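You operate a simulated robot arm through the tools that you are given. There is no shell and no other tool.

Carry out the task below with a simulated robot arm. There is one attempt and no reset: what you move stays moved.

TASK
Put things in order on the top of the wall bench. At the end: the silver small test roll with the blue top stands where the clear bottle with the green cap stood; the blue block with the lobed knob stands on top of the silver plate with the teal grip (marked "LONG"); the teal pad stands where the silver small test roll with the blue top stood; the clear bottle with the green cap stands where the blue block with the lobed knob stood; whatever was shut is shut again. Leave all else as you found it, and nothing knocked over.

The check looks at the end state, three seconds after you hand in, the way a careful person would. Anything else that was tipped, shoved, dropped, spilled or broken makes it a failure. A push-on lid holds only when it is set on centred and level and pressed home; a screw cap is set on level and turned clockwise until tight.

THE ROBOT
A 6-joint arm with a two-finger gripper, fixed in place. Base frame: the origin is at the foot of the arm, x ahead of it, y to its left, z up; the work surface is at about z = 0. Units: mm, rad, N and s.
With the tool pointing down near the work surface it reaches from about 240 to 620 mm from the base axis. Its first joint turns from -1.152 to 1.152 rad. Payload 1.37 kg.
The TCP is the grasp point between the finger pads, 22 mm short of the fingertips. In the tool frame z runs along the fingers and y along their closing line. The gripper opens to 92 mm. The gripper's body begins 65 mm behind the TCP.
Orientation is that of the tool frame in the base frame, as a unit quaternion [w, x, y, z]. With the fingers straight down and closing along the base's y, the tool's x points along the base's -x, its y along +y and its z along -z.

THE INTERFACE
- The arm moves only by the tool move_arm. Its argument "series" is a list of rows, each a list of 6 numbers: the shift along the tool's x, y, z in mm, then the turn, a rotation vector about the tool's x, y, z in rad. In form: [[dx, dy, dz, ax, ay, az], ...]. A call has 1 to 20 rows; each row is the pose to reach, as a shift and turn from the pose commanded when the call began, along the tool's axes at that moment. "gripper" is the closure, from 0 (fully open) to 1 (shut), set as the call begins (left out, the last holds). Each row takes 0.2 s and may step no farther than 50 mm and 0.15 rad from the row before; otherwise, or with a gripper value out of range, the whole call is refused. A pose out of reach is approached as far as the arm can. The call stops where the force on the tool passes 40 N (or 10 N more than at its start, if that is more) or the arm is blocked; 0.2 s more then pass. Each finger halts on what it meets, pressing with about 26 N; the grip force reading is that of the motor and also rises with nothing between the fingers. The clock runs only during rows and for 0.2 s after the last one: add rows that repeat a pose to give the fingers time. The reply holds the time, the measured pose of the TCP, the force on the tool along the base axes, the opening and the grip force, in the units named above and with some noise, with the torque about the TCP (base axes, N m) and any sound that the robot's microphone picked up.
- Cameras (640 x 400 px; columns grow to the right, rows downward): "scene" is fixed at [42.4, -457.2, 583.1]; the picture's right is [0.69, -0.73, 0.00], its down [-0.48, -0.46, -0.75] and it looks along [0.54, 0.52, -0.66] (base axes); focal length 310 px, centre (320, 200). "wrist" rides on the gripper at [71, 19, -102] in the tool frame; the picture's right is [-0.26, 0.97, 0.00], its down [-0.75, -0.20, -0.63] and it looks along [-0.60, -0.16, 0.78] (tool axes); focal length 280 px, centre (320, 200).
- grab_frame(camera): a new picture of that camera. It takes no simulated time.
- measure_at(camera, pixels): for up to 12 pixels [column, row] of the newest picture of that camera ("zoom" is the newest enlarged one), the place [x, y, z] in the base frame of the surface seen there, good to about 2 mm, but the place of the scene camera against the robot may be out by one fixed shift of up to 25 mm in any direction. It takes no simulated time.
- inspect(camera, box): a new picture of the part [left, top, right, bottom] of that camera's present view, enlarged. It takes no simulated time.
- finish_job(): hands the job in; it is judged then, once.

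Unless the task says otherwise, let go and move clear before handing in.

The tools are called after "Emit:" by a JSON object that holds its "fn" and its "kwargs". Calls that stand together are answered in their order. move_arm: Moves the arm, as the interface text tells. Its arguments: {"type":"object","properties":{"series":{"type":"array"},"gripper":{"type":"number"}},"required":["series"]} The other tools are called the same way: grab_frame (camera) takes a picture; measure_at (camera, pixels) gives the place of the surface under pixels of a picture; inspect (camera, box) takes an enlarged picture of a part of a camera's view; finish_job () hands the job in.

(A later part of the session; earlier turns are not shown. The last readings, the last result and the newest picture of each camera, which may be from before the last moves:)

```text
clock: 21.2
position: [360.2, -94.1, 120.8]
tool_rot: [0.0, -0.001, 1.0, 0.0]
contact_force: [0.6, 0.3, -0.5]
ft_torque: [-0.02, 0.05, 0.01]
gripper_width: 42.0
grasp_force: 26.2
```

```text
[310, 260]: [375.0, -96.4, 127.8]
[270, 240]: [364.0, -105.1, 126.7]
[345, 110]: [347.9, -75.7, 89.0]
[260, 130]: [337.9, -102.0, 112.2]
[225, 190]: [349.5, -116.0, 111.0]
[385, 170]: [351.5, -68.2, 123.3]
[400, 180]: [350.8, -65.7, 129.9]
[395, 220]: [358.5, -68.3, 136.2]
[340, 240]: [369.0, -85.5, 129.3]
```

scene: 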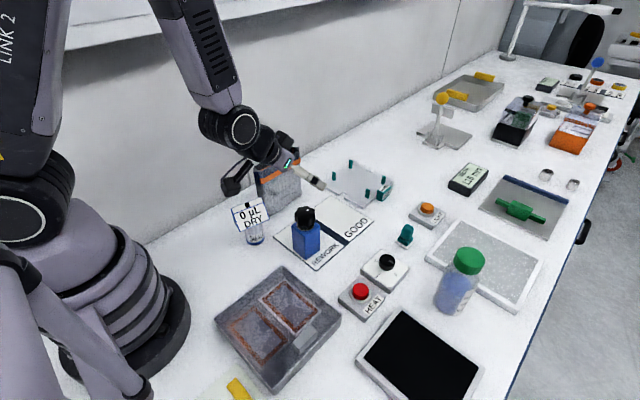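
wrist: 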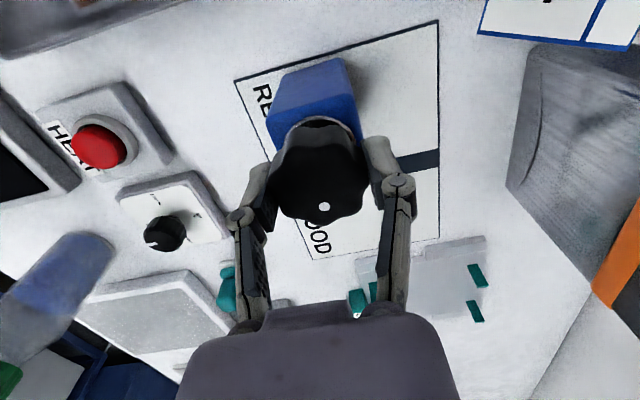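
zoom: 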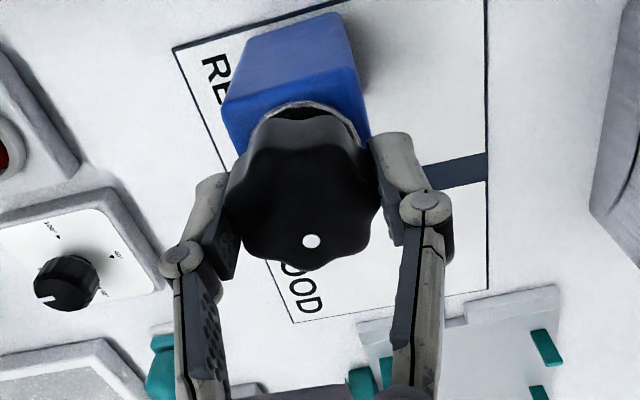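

The knob stays put while the pads slip upward with almost no resistance. I'll re-seat the grip lower on the knob at z≈110 and lift in small single steps, watching the force each time.

Emit:
{"fn": "move_arm", "kwargs": {"series": [[0, 0, 0, 0, 0, 0], [0, 0, 0, 0, 0, 0], [0, 0, 5, 0, 0, 0], [0, 0, 10.5, 0, 0, 0], [0, 0, 10.5, 0, 0, 0]], "gripper": 0.2}}

Emit:
{"fn": "move_arm", "kwargs": {"series": [[0, 0, 0, 0, 0, 0], [0, 0, 0, 0, 0, 0], [0, 0, 0, 0, 0, 0], [0, 0, 0, 0, 0, 0], [0, 0, 0, 0, 0, 0], [0, 0, 0, 0, 0, 0], [0, 0, 0, 0, 0, 0]], "gripper": 1}}

Emit:
{"fn": "move_arm", "kwargs": {"series": [[0, 0, -2, 0, 0, 0]]}}

Emit:
{"fn": "move_arm", "kwargs": {"series": [[0, 0, -2, 0, 0, 0]]}}

Emit:
{"fn": "move_arm", "kwargs": {"series": [[0, 0, -2, 0, 0, 0]]}}

Emit:
{"fn": "inspect", "kwargs": {"camera": "wrist", "box": [200, 50, 460, 310]}}

```text
clock: 22.4
position: [359.6, -95.1, 111.4]
tool_rot: [0.0, -0.001, 1.0, -0.001]
contact_force: [-0.2, 0.1, -0.8]
ft_torque: [0.02, 0.0, 0.02]
gripper_width: 73.7
grasp_force: 0.0
```

```text
clock: 24.0
position: [359.0, -94.8, 110.5]
tool_rot: [0.0, -0.001, 1.0, 0.0]
contact_force: [-1.7, 3.0, 6.9]
ft_torque: [0.06, 0.04, 0.02]
gripper_width: 41.7
grasp_force: 25.6
```

```text
clock: 24.4
position: [359.4, -93.8, 112.5]
tool_rot: [-0.001, 0.0, 1.0, 0.0]
contact_force: [0.0, -0.3, 0.0]
ft_torque: [-0.01, 0.02, -0.03]
gripper_width: 41.4
grasp_force: 25.9
```

```text
clock: 24.8
position: [359.6, -95.5, 114.8]
tool_rot: [0.0, -0.001, 1.0, 0.0]
contact_force: [0.6, 0.3, -2.9]
ft_torque: [0.0, 0.02, -0.03]
gripper_width: 41.4
grasp_force: 26.4
```

```text
clock: 25.2
position: [360.0, -92.9, 116.5]
tool_rot: [0.0, -0.001, 1.0, 0.0]
contact_force: [0.1, 0.2, -2.6]
ft_torque: [-0.03, -0.02, 0.01]
gripper_width: 41.7
grasp_force: 26.2
```

```text
1.54 times, centred on (330, 180) of wrist
```

zoom: 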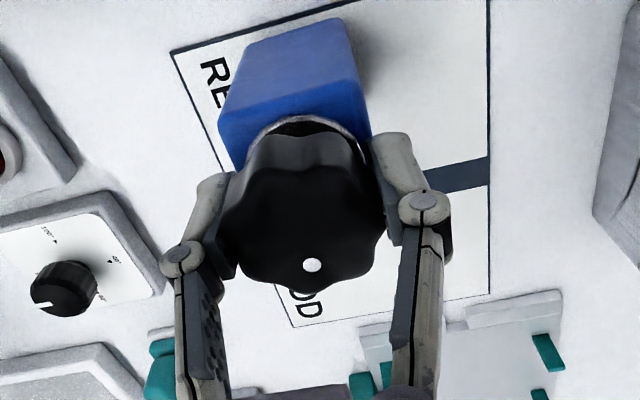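

The force now holds steady at about −2.8 N over two steps and the knob dot stays fixed in the gripper view at zoom (312,265), so the block is rising. I'll lift a little more and measure.

Emit:
{"fn": "move_arm", "kwargs": {"series": [[0, 0, -2, 0, 0, 0], [0, 0, -5, 0, 0, 0], [0, 0, -8, 0, 0, 0]]}}

Emit:
{"fn": "inspect", "kwargs": {"camera": "wrist", "box": [200, 50, 460, 310]}}

Emit:
{"fn": "measure_at", "kwargs": {"camera": "zoom", "pixels": [[312, 265], [270, 240], [350, 110], [235, 125], [345, 60]]}}

Emit:
{"fn": "inspect", "kwargs": {"camera": "scene", "box": [285, 185, 345, 265]}}

```text
clock: 26.0
position: [360.4, -94.6, 125.0]
tool_rot: [0.0, -0.001, 1.0, 0.0]
contact_force: [-0.9, -1.4, -3.4]
ft_torque: [0.0, 0.01, 0.01]
gripper_width: 41.7
grasp_force: 26.1
```

```text
1.54 times, centred on (330, 180) of wrist
```

zoom: 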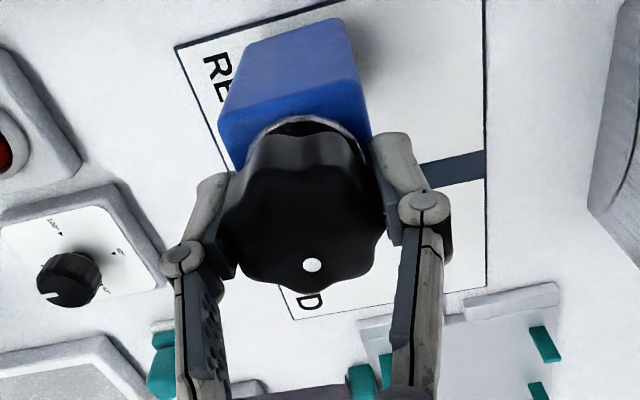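

```text
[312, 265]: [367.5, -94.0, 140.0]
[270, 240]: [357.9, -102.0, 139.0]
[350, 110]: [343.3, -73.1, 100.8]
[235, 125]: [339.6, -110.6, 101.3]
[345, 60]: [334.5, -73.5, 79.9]
```

```text
5.00 times, centred on (315, 225) of scene
```

zoom: 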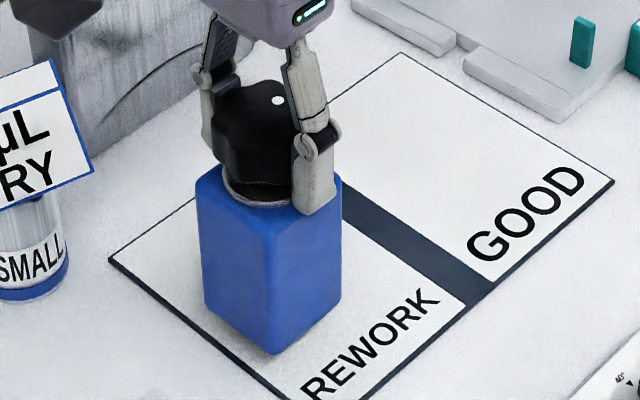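

The body top is now at z≈101 and the knob top at 140, so the whole block hangs from the grip 13 mm up, weighing about 3 N. I'll lift it smoothly to clear the plate's pegs.

Emit:
{"fn": "move_arm", "kwargs": {"series": [[0, 0, -4, 0, 0, 0], [0, 0, -10, 0, 0, 0], [0, 0, -18, 0, 0, 0], [0, 0, -26, 0, 0, 0], [0, 0, -34, 0, 0, 0], [0, 0, -42, 0, 0, 0], [0, 0, -48, 0, 0, 0], [0, 0, -50, 0, 0, 0], [0, 0, -50, 0, 0, 0]]}}

Emit:
{"fn": "grab_frame", "kwargs": {"camera": "wrist"}}

Emit:
{"fn": "measure_at", "kwargs": {"camera": "wrist", "pixels": [[319, 235], [300, 220], [345, 135], [270, 145], [340, 90]]}}

```text
clock: 28.0
position: [360.2, -94.9, 174.6]
tool_rot: [0.001, -0.002, 1.0, 0.001]
contact_force: [0.0, 0.1, -2.5]
ft_torque: [0.02, -0.02, -0.01]
gripper_width: 41.7
grasp_force: 26.4
```

```text
taken
```

wrist: 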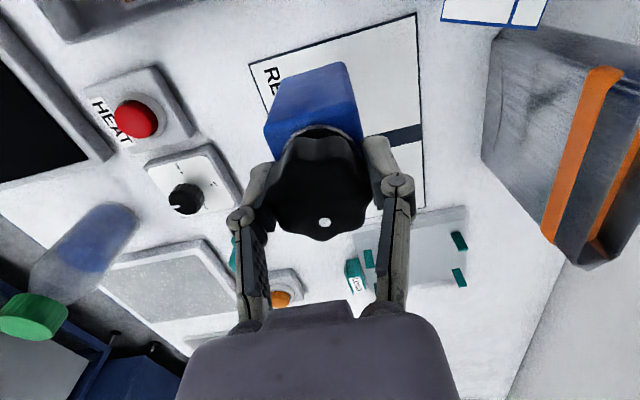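

```text
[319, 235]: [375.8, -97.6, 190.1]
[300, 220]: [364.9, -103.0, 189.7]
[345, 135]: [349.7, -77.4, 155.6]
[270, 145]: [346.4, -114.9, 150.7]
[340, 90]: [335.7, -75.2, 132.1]
```

The block hangs level with its bottom near z≈62. I'll carry it over to the plate at about (622,−28) in small steps.

Emit:
{"fn": "move_arm", "kwargs": {"series": [[-5, 1, 0, 0, 0, 0], [-15, 4, 0, 0, 0, 0], [-30, 8, 0, 0, 0, 0], [-46, 12, 0, 0, 0, 0], [-62, 16, 0, 0, 0, 0], [-78, 20, 0, 0, 0, 0], [-94, 24, 0, 0, 0, 0], [-110, 28, 0, 0, 0, 0], [-126, 32, 0, 0, 0, 0], [-142, 36, 0, 0, 0, 0], [-158, 40, 0, 0, 0, 0], [-174, 44, 0, 0, 0, 0], [-190, 48, 0, 0, 0, 0], [-206, 53, 0, 0, 0, 0], [-222, 58, 0, 0, 0, 0], [-238, 62, 0, 0, 0, 0], [-252, 65, 0, 0, 0, 0], [-260, 67, 0, 0, 0, 0], [-262, 67, 0, 0, 0, 0], [-262, 67, 0, 0, 0, 0]]}}

Emit:
{"fn": "grab_frame", "kwargs": {"camera": "wrist"}}

Emit:
{"fn": "inspect", "kwargs": {"camera": "scene", "box": [290, 80, 430, 230]}}

```text
clock: 32.2
position: [622.1, -28.3, 175.1]
tool_rot: [0.0, -0.001, 1.0, 0.0]
contact_force: [0.6, -0.4, -2.7]
ft_torque: [-0.01, 0.01, 0.03]
gripper_width: 41.7
grasp_force: 26.2
```

```text
taken
```

wrist: 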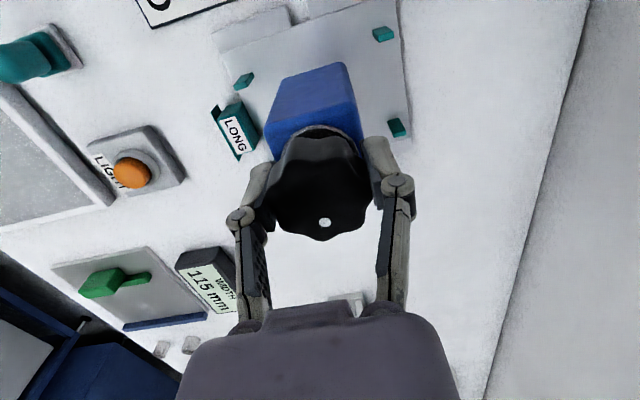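

```text
2.67 times, centred on (360, 155) of scene
```

zoom: 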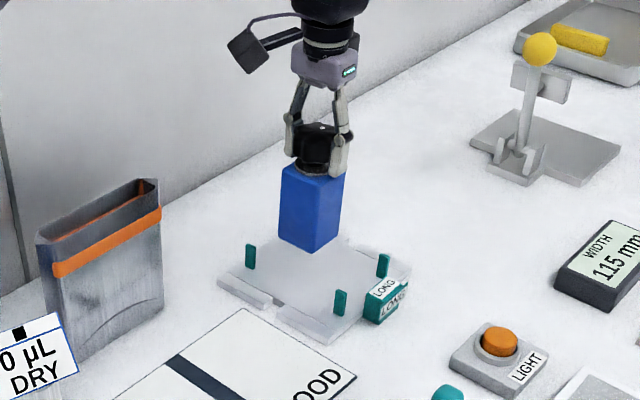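

The block hangs over the plate between the pegs (scene zoom (313,205)) and reach held at x=622. I'll move on to x≈633, near the plate's centre, and lower to about 6 mm above it.

Emit:
{"fn": "move_arm", "kwargs": {"series": [[-5, 0, 0, 0, 0, 0], [-11, 0, 0, 0, 0, 0], [-11, 0, 6, 0, 0, 0], [-11, 0, 14, 0, 0, 0], [-11, 0, 22, 0, 0, 0], [-11, 0, 30, 0, 0, 0], [-11, 0, 38, 0, 0, 0], [-11, 0, 43, 0, 0, 0], [-11, 0, 46, 0, 0, 0], [-11, 0, 46, 0, 0, 0]]}}

Emit:
{"fn": "inspect", "kwargs": {"camera": "scene", "box": [310, 120, 410, 220]}}

```text
clock: 34.4
position: [630.8, -26.7, 128.5]
tool_rot: [0.0, -0.001, 1.0, 0.0]
contact_force: [0.2, 0.3, -3.1]
ft_torque: [0.0, 0.0, 0.0]
gripper_width: 41.5
grasp_force: 26.5
```

```text
4.00 times, centred on (360, 170) of scene
```

zoom: 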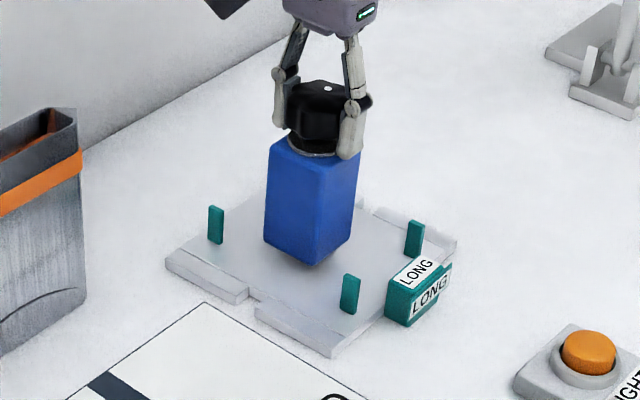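

The block is a few mm above the plate between the pegs, with −3 N load. I'll lower in small steps and watch for the load to lift off.

Emit:
{"fn": "move_arm", "kwargs": {"series": [[0, 0, 1.5, 0, 0, 0], [0, 0, 3, 0, 0, 0]]}}

Emit:
{"fn": "move_arm", "kwargs": {"series": [[0, 0, 1.5, 0, 0, 0]]}}

Emit:
{"fn": "move_arm", "kwargs": {"series": [[0, 0, 1.5, 0, 0, 0]]}}

```text
clock: 35.0
position: [633.3, -27.9, 124.6]
tool_rot: [-0.001, -0.001, 1.0, 0.0]
contact_force: [0.5, 1.1, -2.8]
ft_torque: [-0.03, 0.02, -0.04]
gripper_width: 41.3
grasp_force: 26.3
```

```text
clock: 35.4
position: [632.8, -28.5, 123.1]
tool_rot: [-0.001, -0.001, 1.0, 0.0]
contact_force: [0.0, -0.5, -2.7]
ft_torque: [-0.03, 0.03, 0.0]
gripper_width: 41.7
grasp_force: 25.8
```

```text
clock: 35.8
position: [632.8, -27.5, 121.4]
tool_rot: [0.001, -0.002, 1.0, 0.0]
contact_force: [0.1, 0.2, -2.3]
ft_torque: [0.02, -0.02, 0.01]
gripper_width: 41.3
grasp_force: 26.5
```

Emit:
{"fn": "move_arm", "kwargs": {"series": [[0, 0, 1, 0, 0, 0]]}}

Emit:
{"fn": "move_arm", "kwargs": {"series": [[0, 0, 1, 0, 0, 0]]}}

Emit:
{"fn": "inspect", "kwargs": {"camera": "scene", "box": [310, 120, 410, 220]}}

```text
clock: 36.2
position: [632.9, -26.5, 121.6]
tool_rot: [0.0, -0.001, 1.0, 0.0]
contact_force: [0.0, 0.2, -3.3]
ft_torque: [0.01, -0.01, 0.0]
gripper_width: 41.4
grasp_force: 25.6
```

```text
clock: 36.6
position: [633.5, -27.0, 119.8]
tool_rot: [0.0, -0.001, 1.0, 0.0]
contact_force: [-0.3, -1.0, -2.0]
ft_torque: [-0.05, 0.01, 0.0]
gripper_width: 41.4
grasp_force: 26.0
```

```text
4.00 times, centred on (360, 170) of scene
```

zoom: 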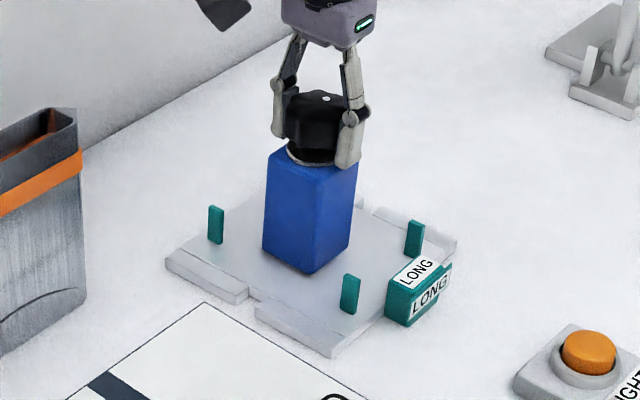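

The bottom edge of the block is almost on the plate and the load is just starting to drop (−2.0 N). I'll go down 1 mm at a time.

Emit:
{"fn": "move_arm", "kwargs": {"series": [[0, 0, 1, 0, 0, 0]]}}

Emit:
{"fn": "move_arm", "kwargs": {"series": [[0, 0, 1, 0, 0, 0]]}}

```text
clock: 37.0
position: [632.2, -27.7, 119.0]
tool_rot: [0.0, -0.001, 1.0, 0.0]
contact_force: [-0.1, -0.7, -2.6]
ft_torque: [0.0, 0.0, -0.01]
gripper_width: 41.4
grasp_force: 26.0
```

```text
clock: 37.4
position: [632.7, -28.0, 118.1]
tool_rot: [0.001, -0.001, 1.0, 0.0]
contact_force: [-0.9, -0.4, -1.5]
ft_torque: [-0.02, 0.0, -0.01]
gripper_width: 41.6
grasp_force: 26.0
```

Emit:
{"fn": "move_arm", "kwargs": {"series": [[0, 0, 0.7, 0, 0, 0]]}}

Emit:
{"fn": "move_arm", "kwargs": {"series": [[0, 0, 0.7, 0, 0, 0]]}}

Emit:
{"fn": "inspect", "kwargs": {"camera": "scene", "box": [320, 140, 390, 210]}}

```text
clock: 37.8
position: [633.1, -26.6, 118.8]
tool_rot: [0.002, -0.001, 1.0, 0.001]
contact_force: [-1.7, 0.4, 5.6]
ft_torque: [-0.13, 0.23, -0.03]
gripper_width: 41.7
grasp_force: 25.9
```

```text
clock: 38.2
position: [632.9, -27.6, 118.7]
tool_rot: [0.002, -0.001, 1.0, 0.0]
contact_force: [-6.1, 0.2, 15.8]
ft_torque: [-0.02, 0.41, -0.01]
gripper_width: 41.4
grasp_force: 26.2
```

```text
5.71 times, centred on (355, 175) of scene
```

zoom: 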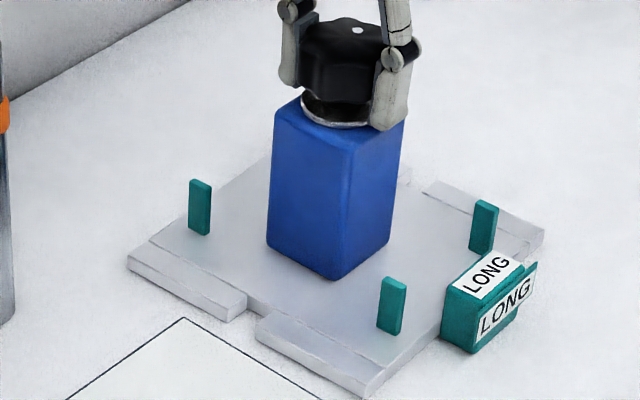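

The block is now down on the plate (force rose to +15.8 N). I'll ease up 0.7 mm, open the fingers and rise clear.

Emit:
{"fn": "move_arm", "kwargs": {"series": [[0, 0, -0.8, 0, 0, 0], [0, 0, -0.8, 0, 0, 0]]}}

Emit:
{"fn": "move_arm", "kwargs": {"series": [[0, 0, 0, 0, 0, 0], [0, 0, 0, 0, 0, 0], [0, 0, 0, 0, 0, 0], [0, 0, 0, 0, 0, 0], [0, 0, -10, 0, 0, 0], [0, 0, -30, 0, 0, 0], [0, 0, -60, 0, 0, 0], [0, 0, -90, 0, 0, 0], [0, 0, -90, 0, 0, 0]], "gripper": 0.1}}

Emit:
{"fn": "grab_frame", "kwargs": {"camera": "wrist"}}

Emit:
{"fn": "inspect", "kwargs": {"camera": "scene", "box": [310, 120, 410, 220]}}

```text
clock: 38.8
position: [632.7, -27.0, 118.5]
tool_rot: [0.001, -0.001, 1.0, 0.0]
contact_force: [-4.4, 1.6, 16.7]
ft_torque: [0.03, 0.19, 0.0]
gripper_width: 41.5
grasp_force: 25.9
```

```text
clock: 40.8
position: [632.6, -27.4, 209.5]
tool_rot: [0.0, -0.001, 1.0, 0.0]
contact_force: [-0.2, 0.0, -0.1]
ft_torque: [0.02, 0.02, 0.0]
gripper_width: 82.8
grasp_force: 0.0
```

```text
taken
```

wrist: 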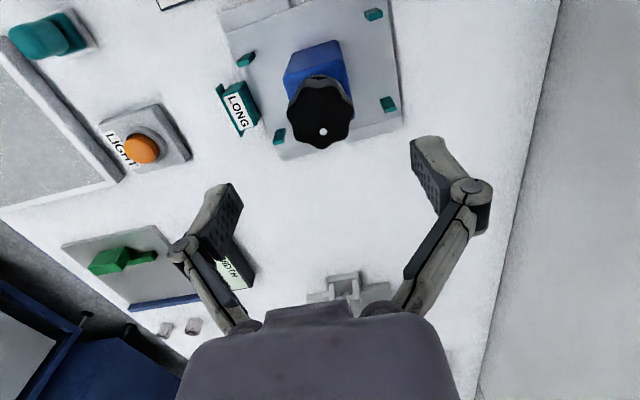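

```text
4.00 times, centred on (360, 170) of scene
```

zoom: 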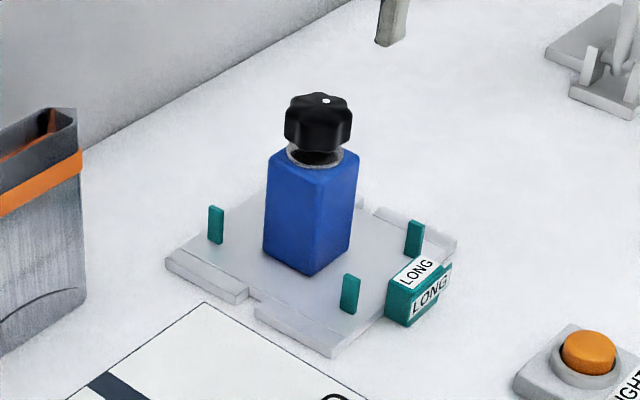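

The block stands upright on the plate. The neck under the knob looks a bit more visible than before, so I'll measure the knob and body heights to be sure the knob hasn't shifted.

Emit:
{"fn": "inspect", "kwargs": {"camera": "wrist", "box": [260, 20, 380, 160]}}

Emit:
{"fn": "measure_at", "kwargs": {"camera": "zoom", "pixels": [[325, 330], [300, 320], [270, 170], [380, 140], [330, 80], [260, 240], [390, 240], [330, 370], [340, 210]]}}

Emit:
{"fn": "inspect", "kwargs": {"camera": "scene", "box": [330, 135, 385, 195]}}

Emit:
{"fn": "measure_at", "kwargs": {"camera": "zoom", "pixels": [[330, 60], [300, 130], [270, 190], [330, 210], [300, 330], [305, 110], [330, 165], [320, 150]]}}

```text
2.86 times, centred on (320, 90) of wrist
```

zoom: 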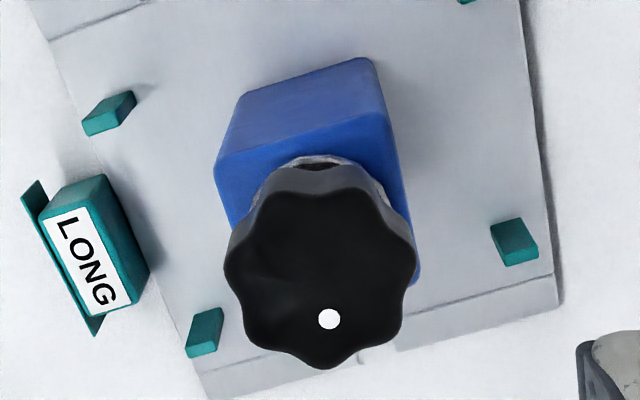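

```text
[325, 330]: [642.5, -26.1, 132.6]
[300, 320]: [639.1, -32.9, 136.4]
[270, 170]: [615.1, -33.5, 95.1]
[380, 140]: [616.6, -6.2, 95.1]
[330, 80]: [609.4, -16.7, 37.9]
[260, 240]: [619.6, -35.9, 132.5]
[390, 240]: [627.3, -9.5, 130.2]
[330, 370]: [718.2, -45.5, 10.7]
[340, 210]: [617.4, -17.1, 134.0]
```

```text
6.67 times, centred on (358, 165) of scene
```

zoom: 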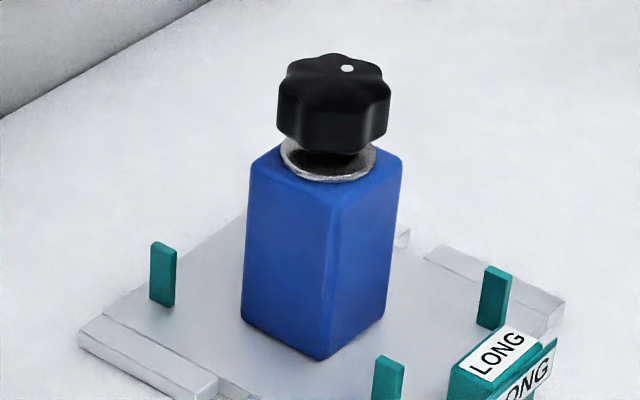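

```text
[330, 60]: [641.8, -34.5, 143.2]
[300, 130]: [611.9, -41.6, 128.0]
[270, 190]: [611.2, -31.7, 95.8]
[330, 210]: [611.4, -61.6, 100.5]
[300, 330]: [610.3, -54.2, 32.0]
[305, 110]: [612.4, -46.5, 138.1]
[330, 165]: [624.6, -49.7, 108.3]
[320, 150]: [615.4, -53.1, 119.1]
```

Knob and body heights (≈135 and ≈95) keep their original 40 mm difference, so the block is fine. Now I'll rise and swing toward the bottle to look at it.

Emit:
{"fn": "move_arm", "kwargs": {"series": [[0, 0, -30, 0, 0, 0], [28, -26, -62, 0, 0, 0], [56, -53, -62, 0, 0, 0], [84, -80, -62, 0, 0, 0], [112, -107, -62, 0, 0, 0], [140, -134, -62, 0, 0, 0], [168, -161, -62, 0, 0, 0], [196, -188, -62, 0, 0, 0], [224, -215, -62, 0, 0, 0], [252, -242, -62, 0, 0, 0], [280, -268, -62, 0, 0, 0], [308, -294, -62, 0, 0, 0], [333, -318, -62, 0, 0, 0], [333, -318, -62, 0, 0, 0]], "gripper": 0}}

Emit:
{"fn": "grab_frame", "kwargs": {"camera": "wrist"}}

```text
clock: 43.8
position: [301.2, -346.7, 270.2]
tool_rot: [0.0, -0.001, 1.0, 0.0]
contact_force: [-0.2, 0.5, 0.3]
ft_torque: [-0.02, -0.01, 0.04]
gripper_width: 92.1
grasp_force: 0.0
```

```text
taken
```

wrist: 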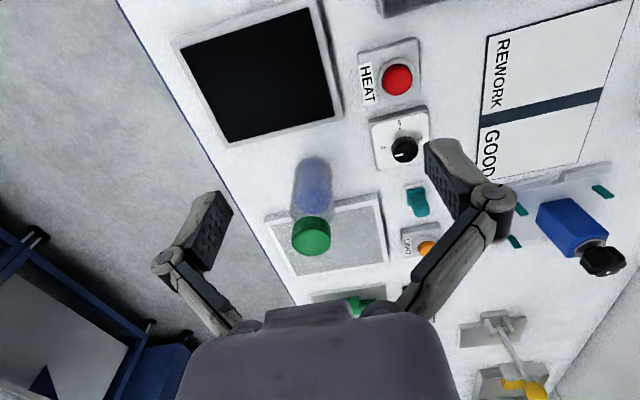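

The bottle is now in clear view at wrist (312,205), standing just before the white tray. I'll enlarge and measure it.

Emit:
{"fn": "inspect", "kwargs": {"camera": "wrist", "box": [260, 145, 380, 265]}}

Emit:
{"fn": "measure_at", "kwargs": {"camera": "zoom", "pixels": [[270, 315], [215, 320], [335, 310], [275, 365], [270, 290], [265, 200], [210, 180], [340, 180], [280, 60], [215, 120], [345, 110], [290, 250]]}}

Emit:
{"fn": "inspect", "kwargs": {"camera": "scene", "box": [410, 230, 520, 330]}}

Emit:
{"fn": "measure_at", "kwargs": {"camera": "zoom", "pixels": [[310, 130], [340, 100], [265, 130], [430, 140], [340, 185], [280, 200], [250, 300], [200, 320], [330, 330], [380, 260], [300, 410], [210, 370]]}}

```text
3.33 times, centred on (320, 205) of wrist
```

zoom: 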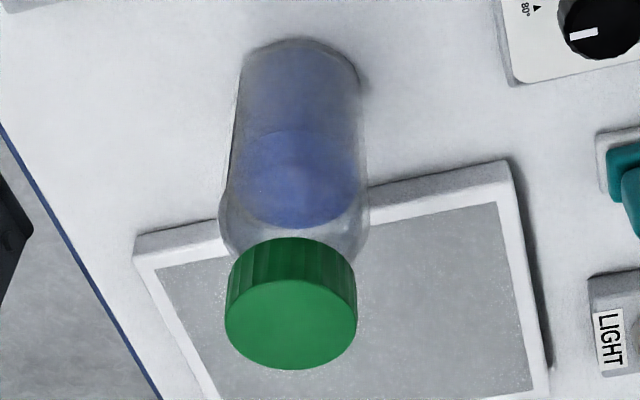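

```text
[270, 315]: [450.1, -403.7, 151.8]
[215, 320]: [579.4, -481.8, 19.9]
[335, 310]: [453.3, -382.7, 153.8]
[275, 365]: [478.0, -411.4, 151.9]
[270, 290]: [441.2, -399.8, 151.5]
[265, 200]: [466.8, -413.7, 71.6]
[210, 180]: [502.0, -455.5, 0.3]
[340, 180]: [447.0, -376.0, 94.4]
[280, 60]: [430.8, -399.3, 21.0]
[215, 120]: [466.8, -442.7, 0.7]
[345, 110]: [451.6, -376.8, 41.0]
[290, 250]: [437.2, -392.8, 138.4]
```

```text
4.00 times, centred on (465, 280) of scene
```

zoom: 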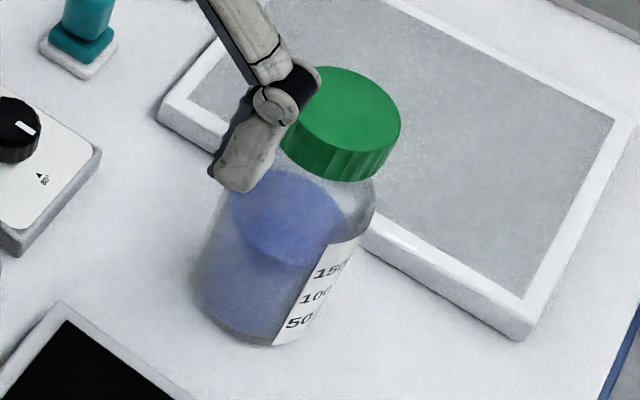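

```text
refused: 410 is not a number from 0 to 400
```

The bottle has blue liquid inside, a cap top at z≈152 and a centre near (457,−398). I'll measure more points for the shoulder height, cap edges and the tray's near edge.

Emit:
{"fn": "inspect", "kwargs": {"camera": "wrist", "box": [260, 145, 380, 265]}}

Emit:
{"fn": "measure_at", "kwargs": {"camera": "zoom", "pixels": [[231, 315], [353, 310], [292, 366], [292, 284], [292, 323], [365, 200], [225, 215], [300, 235], [360, 80], [245, 70], [145, 240], [500, 165]]}}

Emit:
{"fn": "inspect", "kwargs": {"camera": "scene", "box": [410, 230, 520, 330]}}

Emit:
{"fn": "measure_at", "kwargs": {"camera": "zoom", "pixels": [[310, 130], [340, 90], [395, 130], [330, 175], [340, 185], [375, 190], [355, 240], [300, 330], [195, 280], [230, 330], [372, 215], [520, 330]]}}

```text
3.33 times, centred on (320, 205) of wrist
```

zoom: 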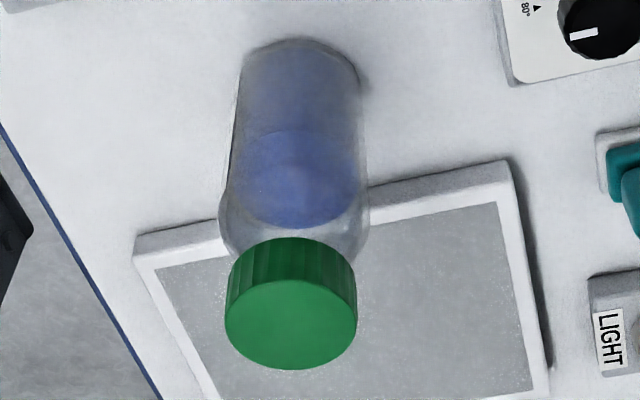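

```text
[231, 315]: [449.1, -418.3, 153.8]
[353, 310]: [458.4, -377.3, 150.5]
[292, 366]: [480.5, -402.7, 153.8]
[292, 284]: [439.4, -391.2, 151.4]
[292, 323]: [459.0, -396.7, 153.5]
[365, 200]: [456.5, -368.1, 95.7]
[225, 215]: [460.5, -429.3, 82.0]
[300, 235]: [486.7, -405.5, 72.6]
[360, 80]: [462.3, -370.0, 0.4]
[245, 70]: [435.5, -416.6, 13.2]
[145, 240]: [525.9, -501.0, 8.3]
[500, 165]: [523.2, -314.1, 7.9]
```

```text
4.00 times, centred on (465, 280) of scene
```

zoom: 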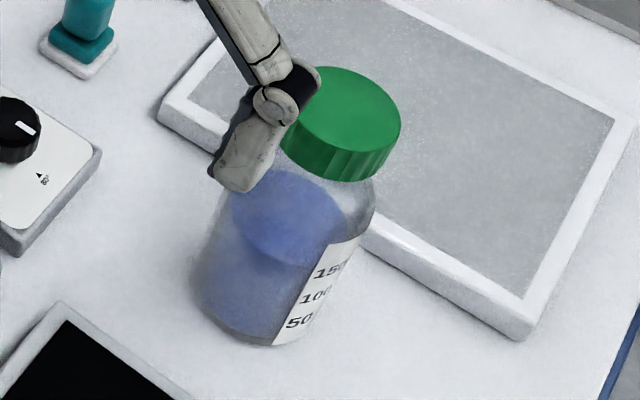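

```text
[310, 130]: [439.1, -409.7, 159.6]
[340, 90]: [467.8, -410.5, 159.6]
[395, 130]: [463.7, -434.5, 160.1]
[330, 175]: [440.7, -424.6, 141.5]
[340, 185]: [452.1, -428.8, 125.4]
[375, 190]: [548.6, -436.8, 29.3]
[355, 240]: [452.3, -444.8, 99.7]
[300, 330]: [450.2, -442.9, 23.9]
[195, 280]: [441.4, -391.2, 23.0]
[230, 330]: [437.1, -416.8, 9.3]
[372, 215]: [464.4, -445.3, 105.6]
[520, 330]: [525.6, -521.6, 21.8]
```

The bottle is about 60 mm across, centred at (459.5,−398), cap top z≈152.5, and the tray's near edge is well clear at x≈524. I'll move above it, then straddle it and come down to TCP z≈101 to grip the upper body below the shoulder.

Emit:
{"fn": "move_arm", "kwargs": {"series": [[-40, -13, 0, 0, 0, 0], [-80, -26, 0, 0, 0, 0], [-120, -39, 0, 0, 0, 0], [-158.3, -51.3, 20, 0, 0, 0], [-158.3, -51.3, 60, 0, 0, 0], [-158.3, -51.3, 60, 0, 0, 0], [-158.3, -51.3, 60, 0, 0, 0]]}}

Emit:
{"fn": "grab_frame", "kwargs": {"camera": "wrist"}}

Emit:
{"fn": "grab_frame", "kwargs": {"camera": "scene"}}

```text
clock: 45.4
position: [459.1, -398.7, 209.7]
tool_rot: [0.0, -0.001, 1.0, 0.0]
contact_force: [0.1, -0.5, 0.2]
ft_torque: [0.0, -0.01, -0.05]
gripper_width: 91.7
grasp_force: 0.0
```

```text
taken
```

wrist: 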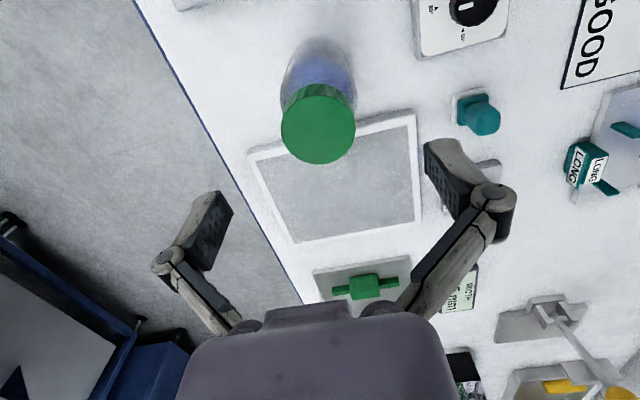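

```text
taken
```

scene: 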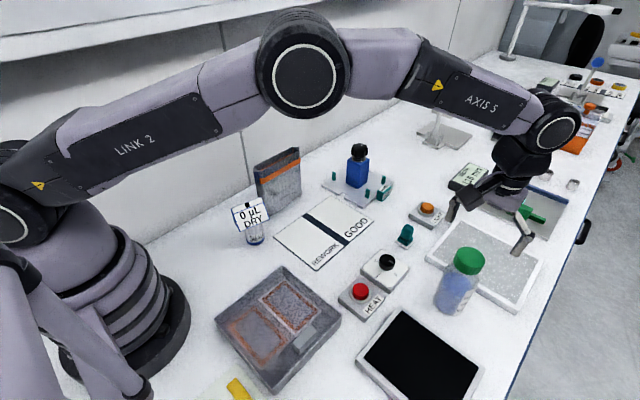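

The cap shows at wrist (318,124). I'll measure its rim from this view to confirm the centring before descending.

Emit:
{"fn": "measure_at", "kwargs": {"camera": "wrist", "pixels": [[285, 122], [352, 126], [318, 160], [320, 90], [318, 125]]}}

Emit:
{"fn": "move_arm", "kwargs": {"series": [[0, 0, 25, 0, 0, 0], [0, 0, 50, 0, 0, 0], [0, 0, 50, 0, 0, 0]]}}

Emit:
{"fn": "grab_frame", "kwargs": {"camera": "wrist"}}

```text
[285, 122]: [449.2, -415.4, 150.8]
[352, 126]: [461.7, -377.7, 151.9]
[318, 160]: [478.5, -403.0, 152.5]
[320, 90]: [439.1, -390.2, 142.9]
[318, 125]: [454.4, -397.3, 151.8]
```

```text
clock: 46.2
position: [458.2, -398.4, 158.3]
tool_rot: [0.0, 0.0, 1.0, 0.0]
contact_force: [0.3, -0.1, -0.5]
ft_torque: [-0.02, 0.03, 0.0]
gripper_width: 92.0
grasp_force: 0.1
```

```text
taken
```

wrist: 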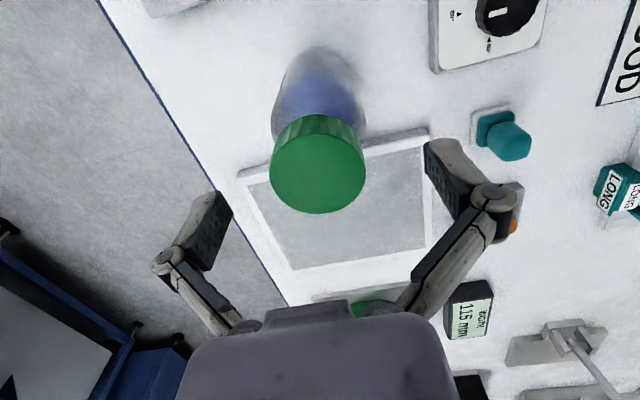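

The cap centre is about (458.5,−397), well between the fingers. I'll descend to z≈101 and close.

Emit:
{"fn": "move_arm", "kwargs": {"series": [[0, 1, 20, 0, 0, 0], [0, 1, 40, 0, 0, 0], [0, 1, 52, 0, 0, 0], [0, 1, 58, 0, 0, 0], [0, 1, 58, 0, 0, 0]]}}

Emit:
{"fn": "move_arm", "kwargs": {"series": [[0, 0, 0, 0, 0, 0], [0, 0, 0, 0, 0, 0], [0, 0, 0, 0, 0, 0], [0, 0, 0, 0, 0, 0], [0, 0, 0, 0, 0, 0], [0, 0, 0, 0, 0, 0]], "gripper": 1}}

Emit:
{"fn": "inspect", "kwargs": {"camera": "wrist", "box": [180, 50, 480, 330]}}

Emit:
{"fn": "inspect", "kwargs": {"camera": "scene", "box": [410, 200, 530, 330]}}

```text
clock: 47.4
position: [457.6, -395.6, 102.2]
tool_rot: [0.0, -0.001, 1.0, 0.0]
contact_force: [0.4, 0.6, 0.3]
ft_torque: [0.03, 0.01, 0.02]
gripper_width: 91.9
grasp_force: 0.1
```

```text
clock: 48.8
position: [458.8, -396.3, 103.7]
tool_rot: [0.0, 0.0, 1.0, -0.001]
contact_force: [-1.3, -3.7, 7.0]
ft_torque: [-0.1, 0.04, -0.01]
gripper_width: 56.3
grasp_force: 26.3
```

```text
1.43 times, centred on (330, 190) of wrist
```

zoom: 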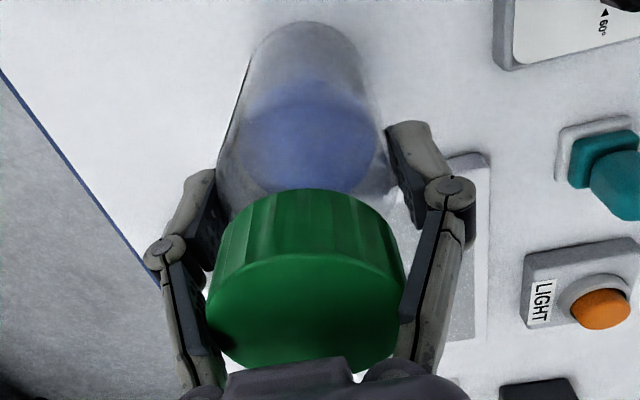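

```text
3.08 times, centred on (470, 265) of scene
```

zoom: 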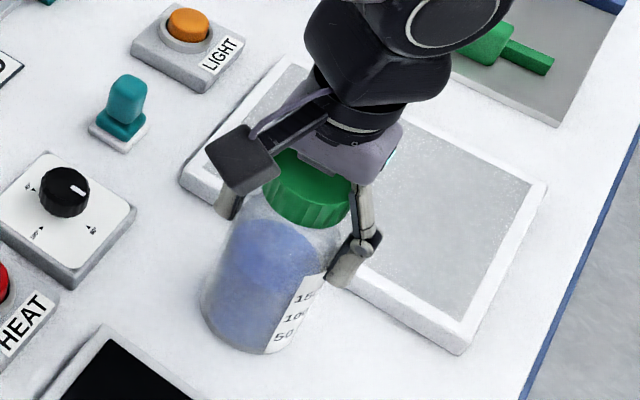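

The fingers stopped at 56.3 mm, a little under the body's 60 mm, and the right link is close to the cap at zoom (403,295). I'll measure link, pad and cap to see what is actually gripped.

Emit:
{"fn": "measure_at", "kwargs": {"camera": "wrist", "pixels": [[390, 260], [392, 245], [400, 215], [384, 255], [380, 245], [382, 162], [388, 185], [242, 250], [252, 235], [250, 250], [240, 200], [330, 260]]}}

Emit:
{"fn": "inspect", "kwargs": {"camera": "wrist", "box": [360, 120, 440, 320]}}

Emit:
{"fn": "inspect", "kwargs": {"camera": "wrist", "box": [200, 150, 280, 320]}}

```text
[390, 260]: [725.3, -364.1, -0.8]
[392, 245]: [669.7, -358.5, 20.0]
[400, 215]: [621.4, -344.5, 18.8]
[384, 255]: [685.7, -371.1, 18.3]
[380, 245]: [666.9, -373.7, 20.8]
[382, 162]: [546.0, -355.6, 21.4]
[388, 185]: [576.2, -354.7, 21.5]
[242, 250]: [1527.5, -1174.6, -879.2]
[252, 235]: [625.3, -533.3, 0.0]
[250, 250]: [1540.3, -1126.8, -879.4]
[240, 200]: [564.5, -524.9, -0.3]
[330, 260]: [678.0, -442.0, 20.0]
```

```text
2.00 times, centred on (400, 220) of wrist
```

zoom: 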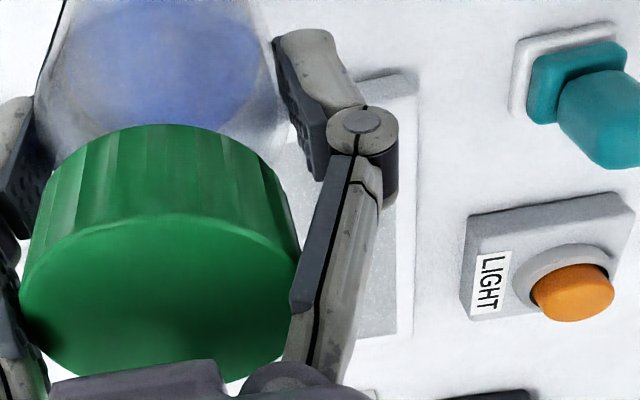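

```text
2.35 times, centred on (240, 235) of wrist
```

zoom: 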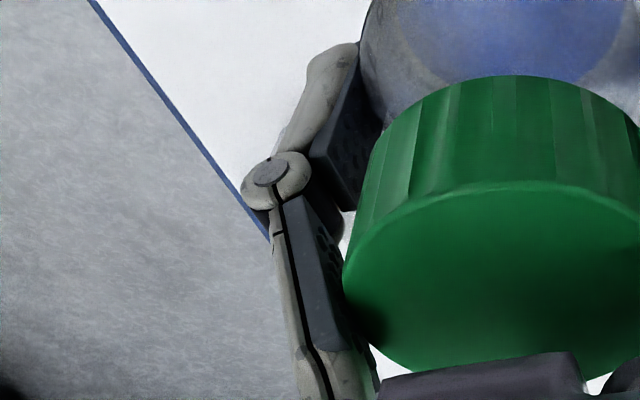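

The links press on the cap's sides at zoom (297,270) and (340,275) on top of the pads touching the body. I'll open, raise 7 mm and grip again so only the pads bear on the body.

Emit:
{"fn": "move_arm", "kwargs": {"series": [[0, 0, 0, 0, 0, 0], [0, 0, 0, 0, 0, 0], [0, 0, 0, 0, 0, 0], [0, 0, -4, 0, 0, 0], [0, 0, -7, 0, 0, 0], [0, 0, -7, 0, 0, 0]], "gripper": 0.1}}

Emit:
{"fn": "move_arm", "kwargs": {"series": [[0, 0, 0, 0, 0, 0], [0, 0, 0, 0, 0, 0], [0, 0, 0, 0, 0, 0], [0, 0, 0, 0, 0, 0], [0, 0, 0, 0, 0, 0], [0, 0, 0, 0, 0, 0]], "gripper": 1}}

Emit:
{"fn": "grab_frame", "kwargs": {"camera": "wrist"}}

Emit:
{"fn": "inspect", "kwargs": {"camera": "wrist", "box": [200, 50, 440, 320]}}

```text
clock: 50.2
position: [458.3, -395.9, 109.4]
tool_rot: [0.001, -0.001, 1.0, 0.0]
contact_force: [-0.3, 0.5, -0.2]
ft_torque: [0.03, -0.02, -0.01]
gripper_width: 82.8
grasp_force: 0.0
```

```text
clock: 51.6
position: [457.8, -395.8, 109.4]
tool_rot: [-0.001, 0.0, 1.0, -0.001]
contact_force: [-1.4, 0.0, 10.6]
ft_torque: [0.08, 0.05, -0.01]
gripper_width: 56.7
grasp_force: 26.2
```

```text
taken
```

wrist: 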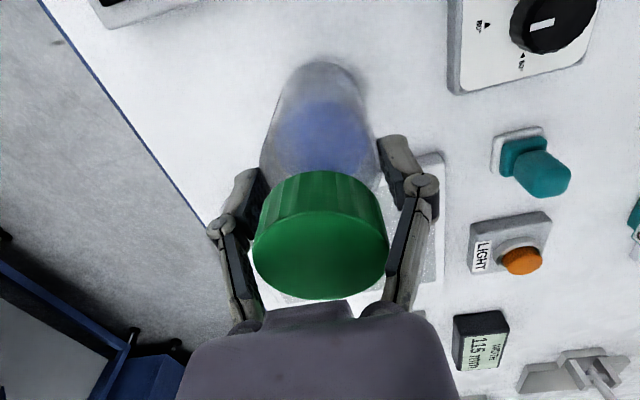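

```text
1.48 times, centred on (320, 185) of wrist
```

zoom: 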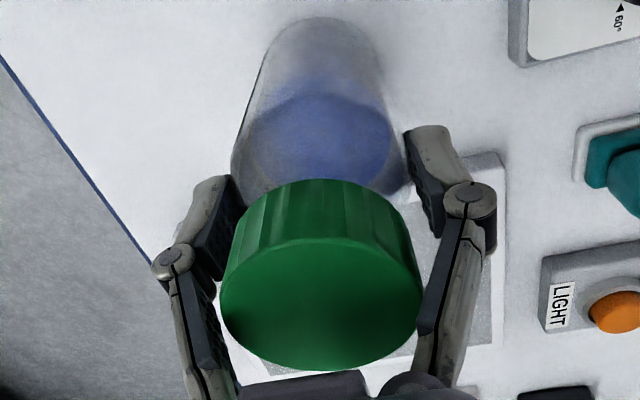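

The width is again 56.6 mm at this new height, so the pads are on the body itself. I'll lift in small steps and watch the load.

Emit:
{"fn": "move_arm", "kwargs": {"series": [[0, 0, -2, 0, 0, 0]]}}

Emit:
{"fn": "move_arm", "kwargs": {"series": [[0, 0, -2, 0, 0, 0]]}}

Emit:
{"fn": "move_arm", "kwargs": {"series": [[0, 0, -2, 0, 0, 0], [0, 0, -4, 0, 0, 0]]}}

Emit:
{"fn": "grab_frame", "kwargs": {"camera": "wrist"}}

Emit:
{"fn": "inspect", "kwargs": {"camera": "scene", "box": [410, 200, 530, 330]}}

```text
clock: 52.0
position: [457.4, -393.9, 109.5]
tool_rot: [0.0, -0.001, 1.0, 0.0]
contact_force: [1.0, -1.3, -0.3]
ft_torque: [-0.08, -0.11, 0.01]
gripper_width: 56.8
grasp_force: 26.2
```

```text
clock: 52.4
position: [459.1, -395.4, 112.1]
tool_rot: [-0.001, -0.001, 1.0, 0.001]
contact_force: [-0.1, -0.8, -2.4]
ft_torque: [-0.05, -0.01, 0.01]
gripper_width: 56.9
grasp_force: 25.9
```

```text
clock: 53.0
position: [459.0, -396.2, 116.6]
tool_rot: [0.0, 0.0, 1.0, 0.0]
contact_force: [0.5, -0.6, -2.8]
ft_torque: [-0.02, -0.03, 0.02]
gripper_width: 56.4
grasp_force: 25.4
```

```text
taken
```

wrist: 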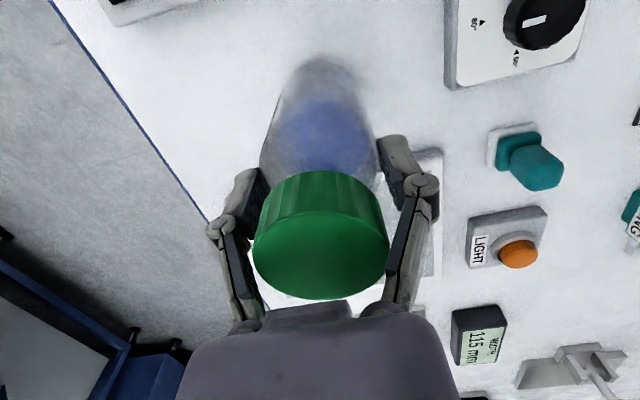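

```text
3.08 times, centred on (470, 265) of scene
```

zoom: 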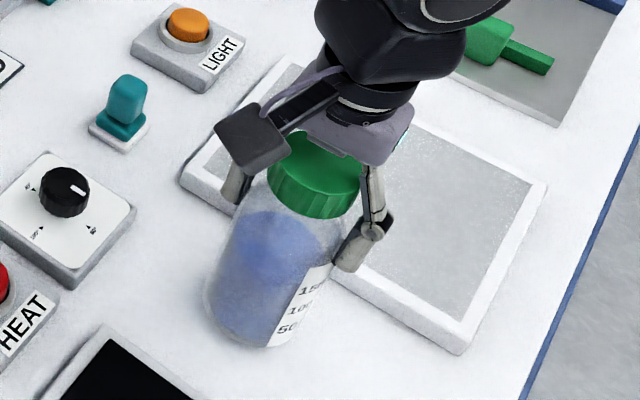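

The bottle is off the bench with a steady load near −2.8 N. I'll raise it about 75 mm, then carry it toward the block's old spot.

Emit:
{"fn": "move_arm", "kwargs": {"series": [[0, 0, -4, 0, 0, 0], [0, 0, -12, 0, 0, 0], [0, 0, -22, 0, 0, 0], [0, 0, -32, 0, 0, 0], [0, 0, -42, 0, 0, 0], [0, 0, -52, 0, 0, 0], [0, 0, -62, 0, 0, 0], [0, 0, -70, 0, 0, 0], [0, 0, -74, 0, 0, 0], [0, 0, -74, 0, 0, 0]]}}

Emit:
{"fn": "move_arm", "kwargs": {"series": [[2, 5, 0, 0, 0, 0], [6, 18, 0, 0, 0, 0], [12, 34, 0, 0, 0, 0], [18, 52, 0, 0, 0, 0], [24, 71, 0, 0, 0, 0], [30, 90, 0, 0, 0, 0], [36, 109, 0, 0, 0, 0], [42, 128, 0, 0, 0, 0], [48, 147, 0, 0, 0, 0], [54, 166, 0, 0, 0, 0], [60, 185, 0, 0, 0, 0], [66, 204, 0, 0, 0, 0], [72, 222, 0, 0, 0, 0], [78, 240, 0, 0, 0, 0], [84, 257, 0, 0, 0, 0], [90, 273, 0, 0, 0, 0], [95, 286, 0, 0, 0, 0], [98, 296, 0, 0, 0, 0], [99.5, 300, 0, 0, 0, 0], [99.5, 300, 0, 0, 0, 0]]}}

Emit:
{"fn": "grab_frame", "kwargs": {"camera": "wrist"}}

Emit:
{"fn": "grab_frame", "kwargs": {"camera": "scene"}}

```text
clock: 55.2
position: [458.2, -396.3, 189.7]
tool_rot: [0.0, 0.0, 1.0, 0.0]
contact_force: [-0.2, -0.2, -2.2]
ft_torque: [-0.02, 0.0, 0.0]
gripper_width: 56.4
grasp_force: 26.0
```

```text
clock: 59.4
position: [357.5, -95.7, 192.0]
tool_rot: [0.0, -0.001, 1.0, 0.0]
contact_force: [-0.8, 0.1, -2.9]
ft_torque: [0.0, 0.02, 0.04]
gripper_width: 56.7
grasp_force: 26.3
```

```text
taken
```

wrist: 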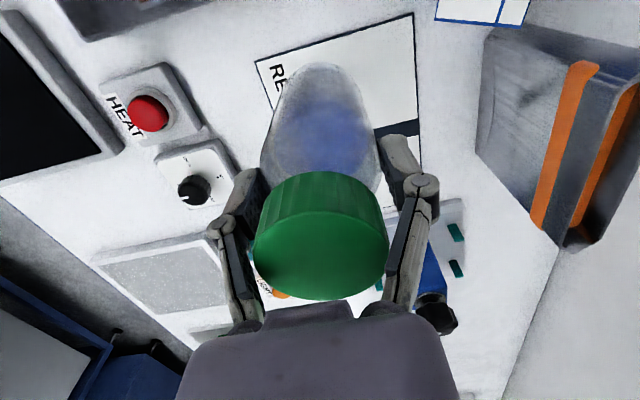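

```text
taken
```

scene: 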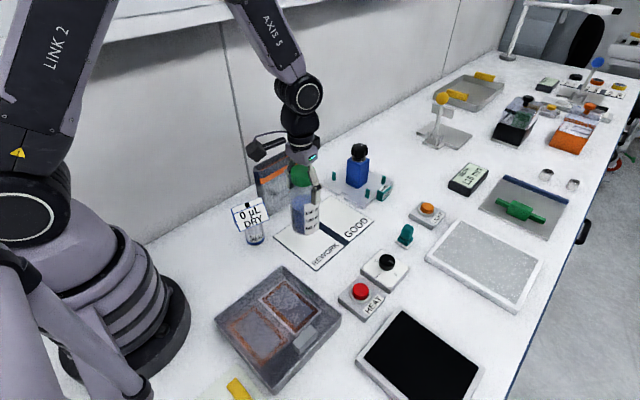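

The bottle hangs over the "REWORK" area, where the block stood. I'll lower to about 6 mm above the mat and then feel for contact.

Emit:
{"fn": "move_arm", "kwargs": {"series": [[0, 0, 5, 0, 0, 0], [0, 0, 14, 0, 0, 0], [0, 0, 24, 0, 0, 0], [0, 0, 34, 0, 0, 0], [0, 0, 44, 0, 0, 0], [0, 0, 54, 0, 0, 0], [0, 0, 64, 0, 0, 0], [0, 0, 70, 0, 0, 0], [0, 0, 73, 0, 0, 0], [0, 0, 73, 0, 0, 0]]}}

Emit:
{"fn": "move_arm", "kwargs": {"series": [[0, 0, 1.5, 0, 0, 0], [0, 0, 3, 0, 0, 0]]}}

Emit:
{"fn": "inspect", "kwargs": {"camera": "scene", "box": [260, 170, 370, 280]}}

```text
clock: 61.6
position: [359.6, -95.0, 117.0]
tool_rot: [0.0, -0.001, 1.0, 0.0]
contact_force: [-1.3, -0.2, -1.5]
ft_torque: [-0.01, -0.01, 0.03]
gripper_width: 56.7
grasp_force: 26.1
```

```text
clock: 62.2
position: [357.7, -96.0, 114.8]
tool_rot: [0.0, -0.001, 1.0, 0.0]
contact_force: [-0.1, -0.1, -2.0]
ft_torque: [0.0, 0.0, 0.02]
gripper_width: 56.8
grasp_force: 26.0
```

```text
3.64 times, centred on (315, 225) of scene
```

zoom: 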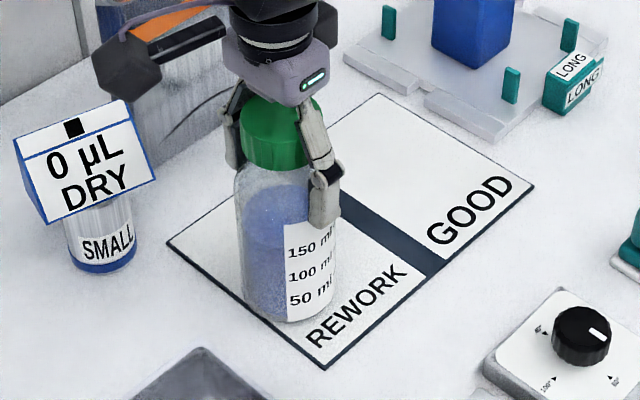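

The bottle is nearly down on the mat, load still about −2 N. I'll step down 1 mm at a time until contact shows.

Emit:
{"fn": "move_arm", "kwargs": {"series": [[0, 0, 1.5, 0, 0, 0]]}}

Emit:
{"fn": "move_arm", "kwargs": {"series": [[0, 0, 1.2, 0, 0, 0]]}}

Emit:
{"fn": "move_arm", "kwargs": {"series": [[0, 0, 1, 0, 0, 0]]}}

```text
clock: 62.6
position: [358.1, -96.0, 112.3]
tool_rot: [0.0, -0.001, 1.0, 0.001]
contact_force: [0.0, -0.1, -2.9]
ft_torque: [0.0, -0.02, 0.0]
gripper_width: 56.8
grasp_force: 26.1
```

```text
clock: 63.0
position: [358.0, -95.5, 112.5]
tool_rot: [0.0, -0.001, 1.0, 0.0]
contact_force: [-2.1, 2.6, 11.3]
ft_torque: [0.18, 0.23, 0.02]
gripper_width: 56.5
grasp_force: 26.2
```

```text
clock: 63.4
position: [359.8, -96.1, 112.0]
tool_rot: [0.0, 0.0, 1.0, 0.0]
contact_force: [-2.1, 1.3, 16.4]
ft_torque: [0.02, -0.02, 0.0]
gripper_width: 56.9
grasp_force: 26.0
```

Contact shows at +16 N, so the bottle is seated. I'll ease up slightly, open and rise straight up.

Emit:
{"fn": "move_arm", "kwargs": {"series": [[0, 0, -1, 0, 0, 0], [0, 0, -1, 0, 0, 0]]}}

Emit:
{"fn": "move_arm", "kwargs": {"series": [[0, 0, 0, 0, 0, 0], [0, 0, 0, 0, 0, 0], [0, 0, 0, 0, 0, 0], [0, 0, 0, 0, 0, 0], [0, 0, -10, 0, 0, 0], [0, 0, -30, 0, 0, 0], [0, 0, -65, 0, 0, 0], [0, 0, -105, 0, 0, 0], [0, 0, -145, 0, 0, 0], [0, 0, -145, 0, 0, 0]], "gripper": 0}}

Emit:
{"fn": "grab_frame", "kwargs": {"camera": "wrist"}}

Emit:
{"fn": "grab_frame", "kwargs": {"camera": "scene"}}

Emit:
{"fn": "measure_at", "kwargs": {"camera": "wrist", "pixels": [[312, 110], [290, 110], [340, 110], [312, 90], [312, 140]]}}

```text
clock: 64.0
position: [358.2, -96.1, 111.8]
tool_rot: [-0.001, -0.001, 1.0, 0.0]
contact_force: [1.2, -0.1, -1.3]
ft_torque: [0.01, -0.07, 0.01]
gripper_width: 56.9
grasp_force: 26.1
```

```text
clock: 66.2
position: [359.2, -96.2, 259.5]
tool_rot: [-0.001, -0.001, 1.0, -0.001]
contact_force: [0.0, -0.9, -0.4]
ft_torque: [0.03, 0.0, 0.0]
gripper_width: 92.1
grasp_force: 0.1
```

```text
taken
```

wrist: 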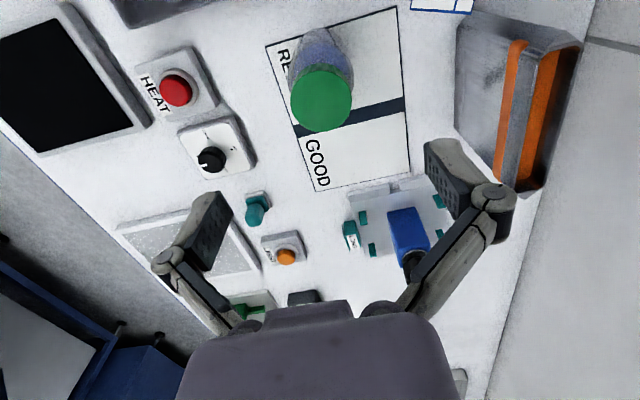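

```text
taken
```

scene: 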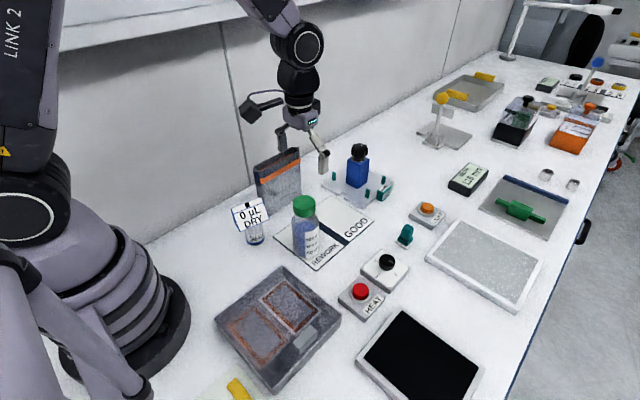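

```text
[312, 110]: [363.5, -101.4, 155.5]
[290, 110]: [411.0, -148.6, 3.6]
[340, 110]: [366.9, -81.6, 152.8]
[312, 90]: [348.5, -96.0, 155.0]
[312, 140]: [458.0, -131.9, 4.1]
```

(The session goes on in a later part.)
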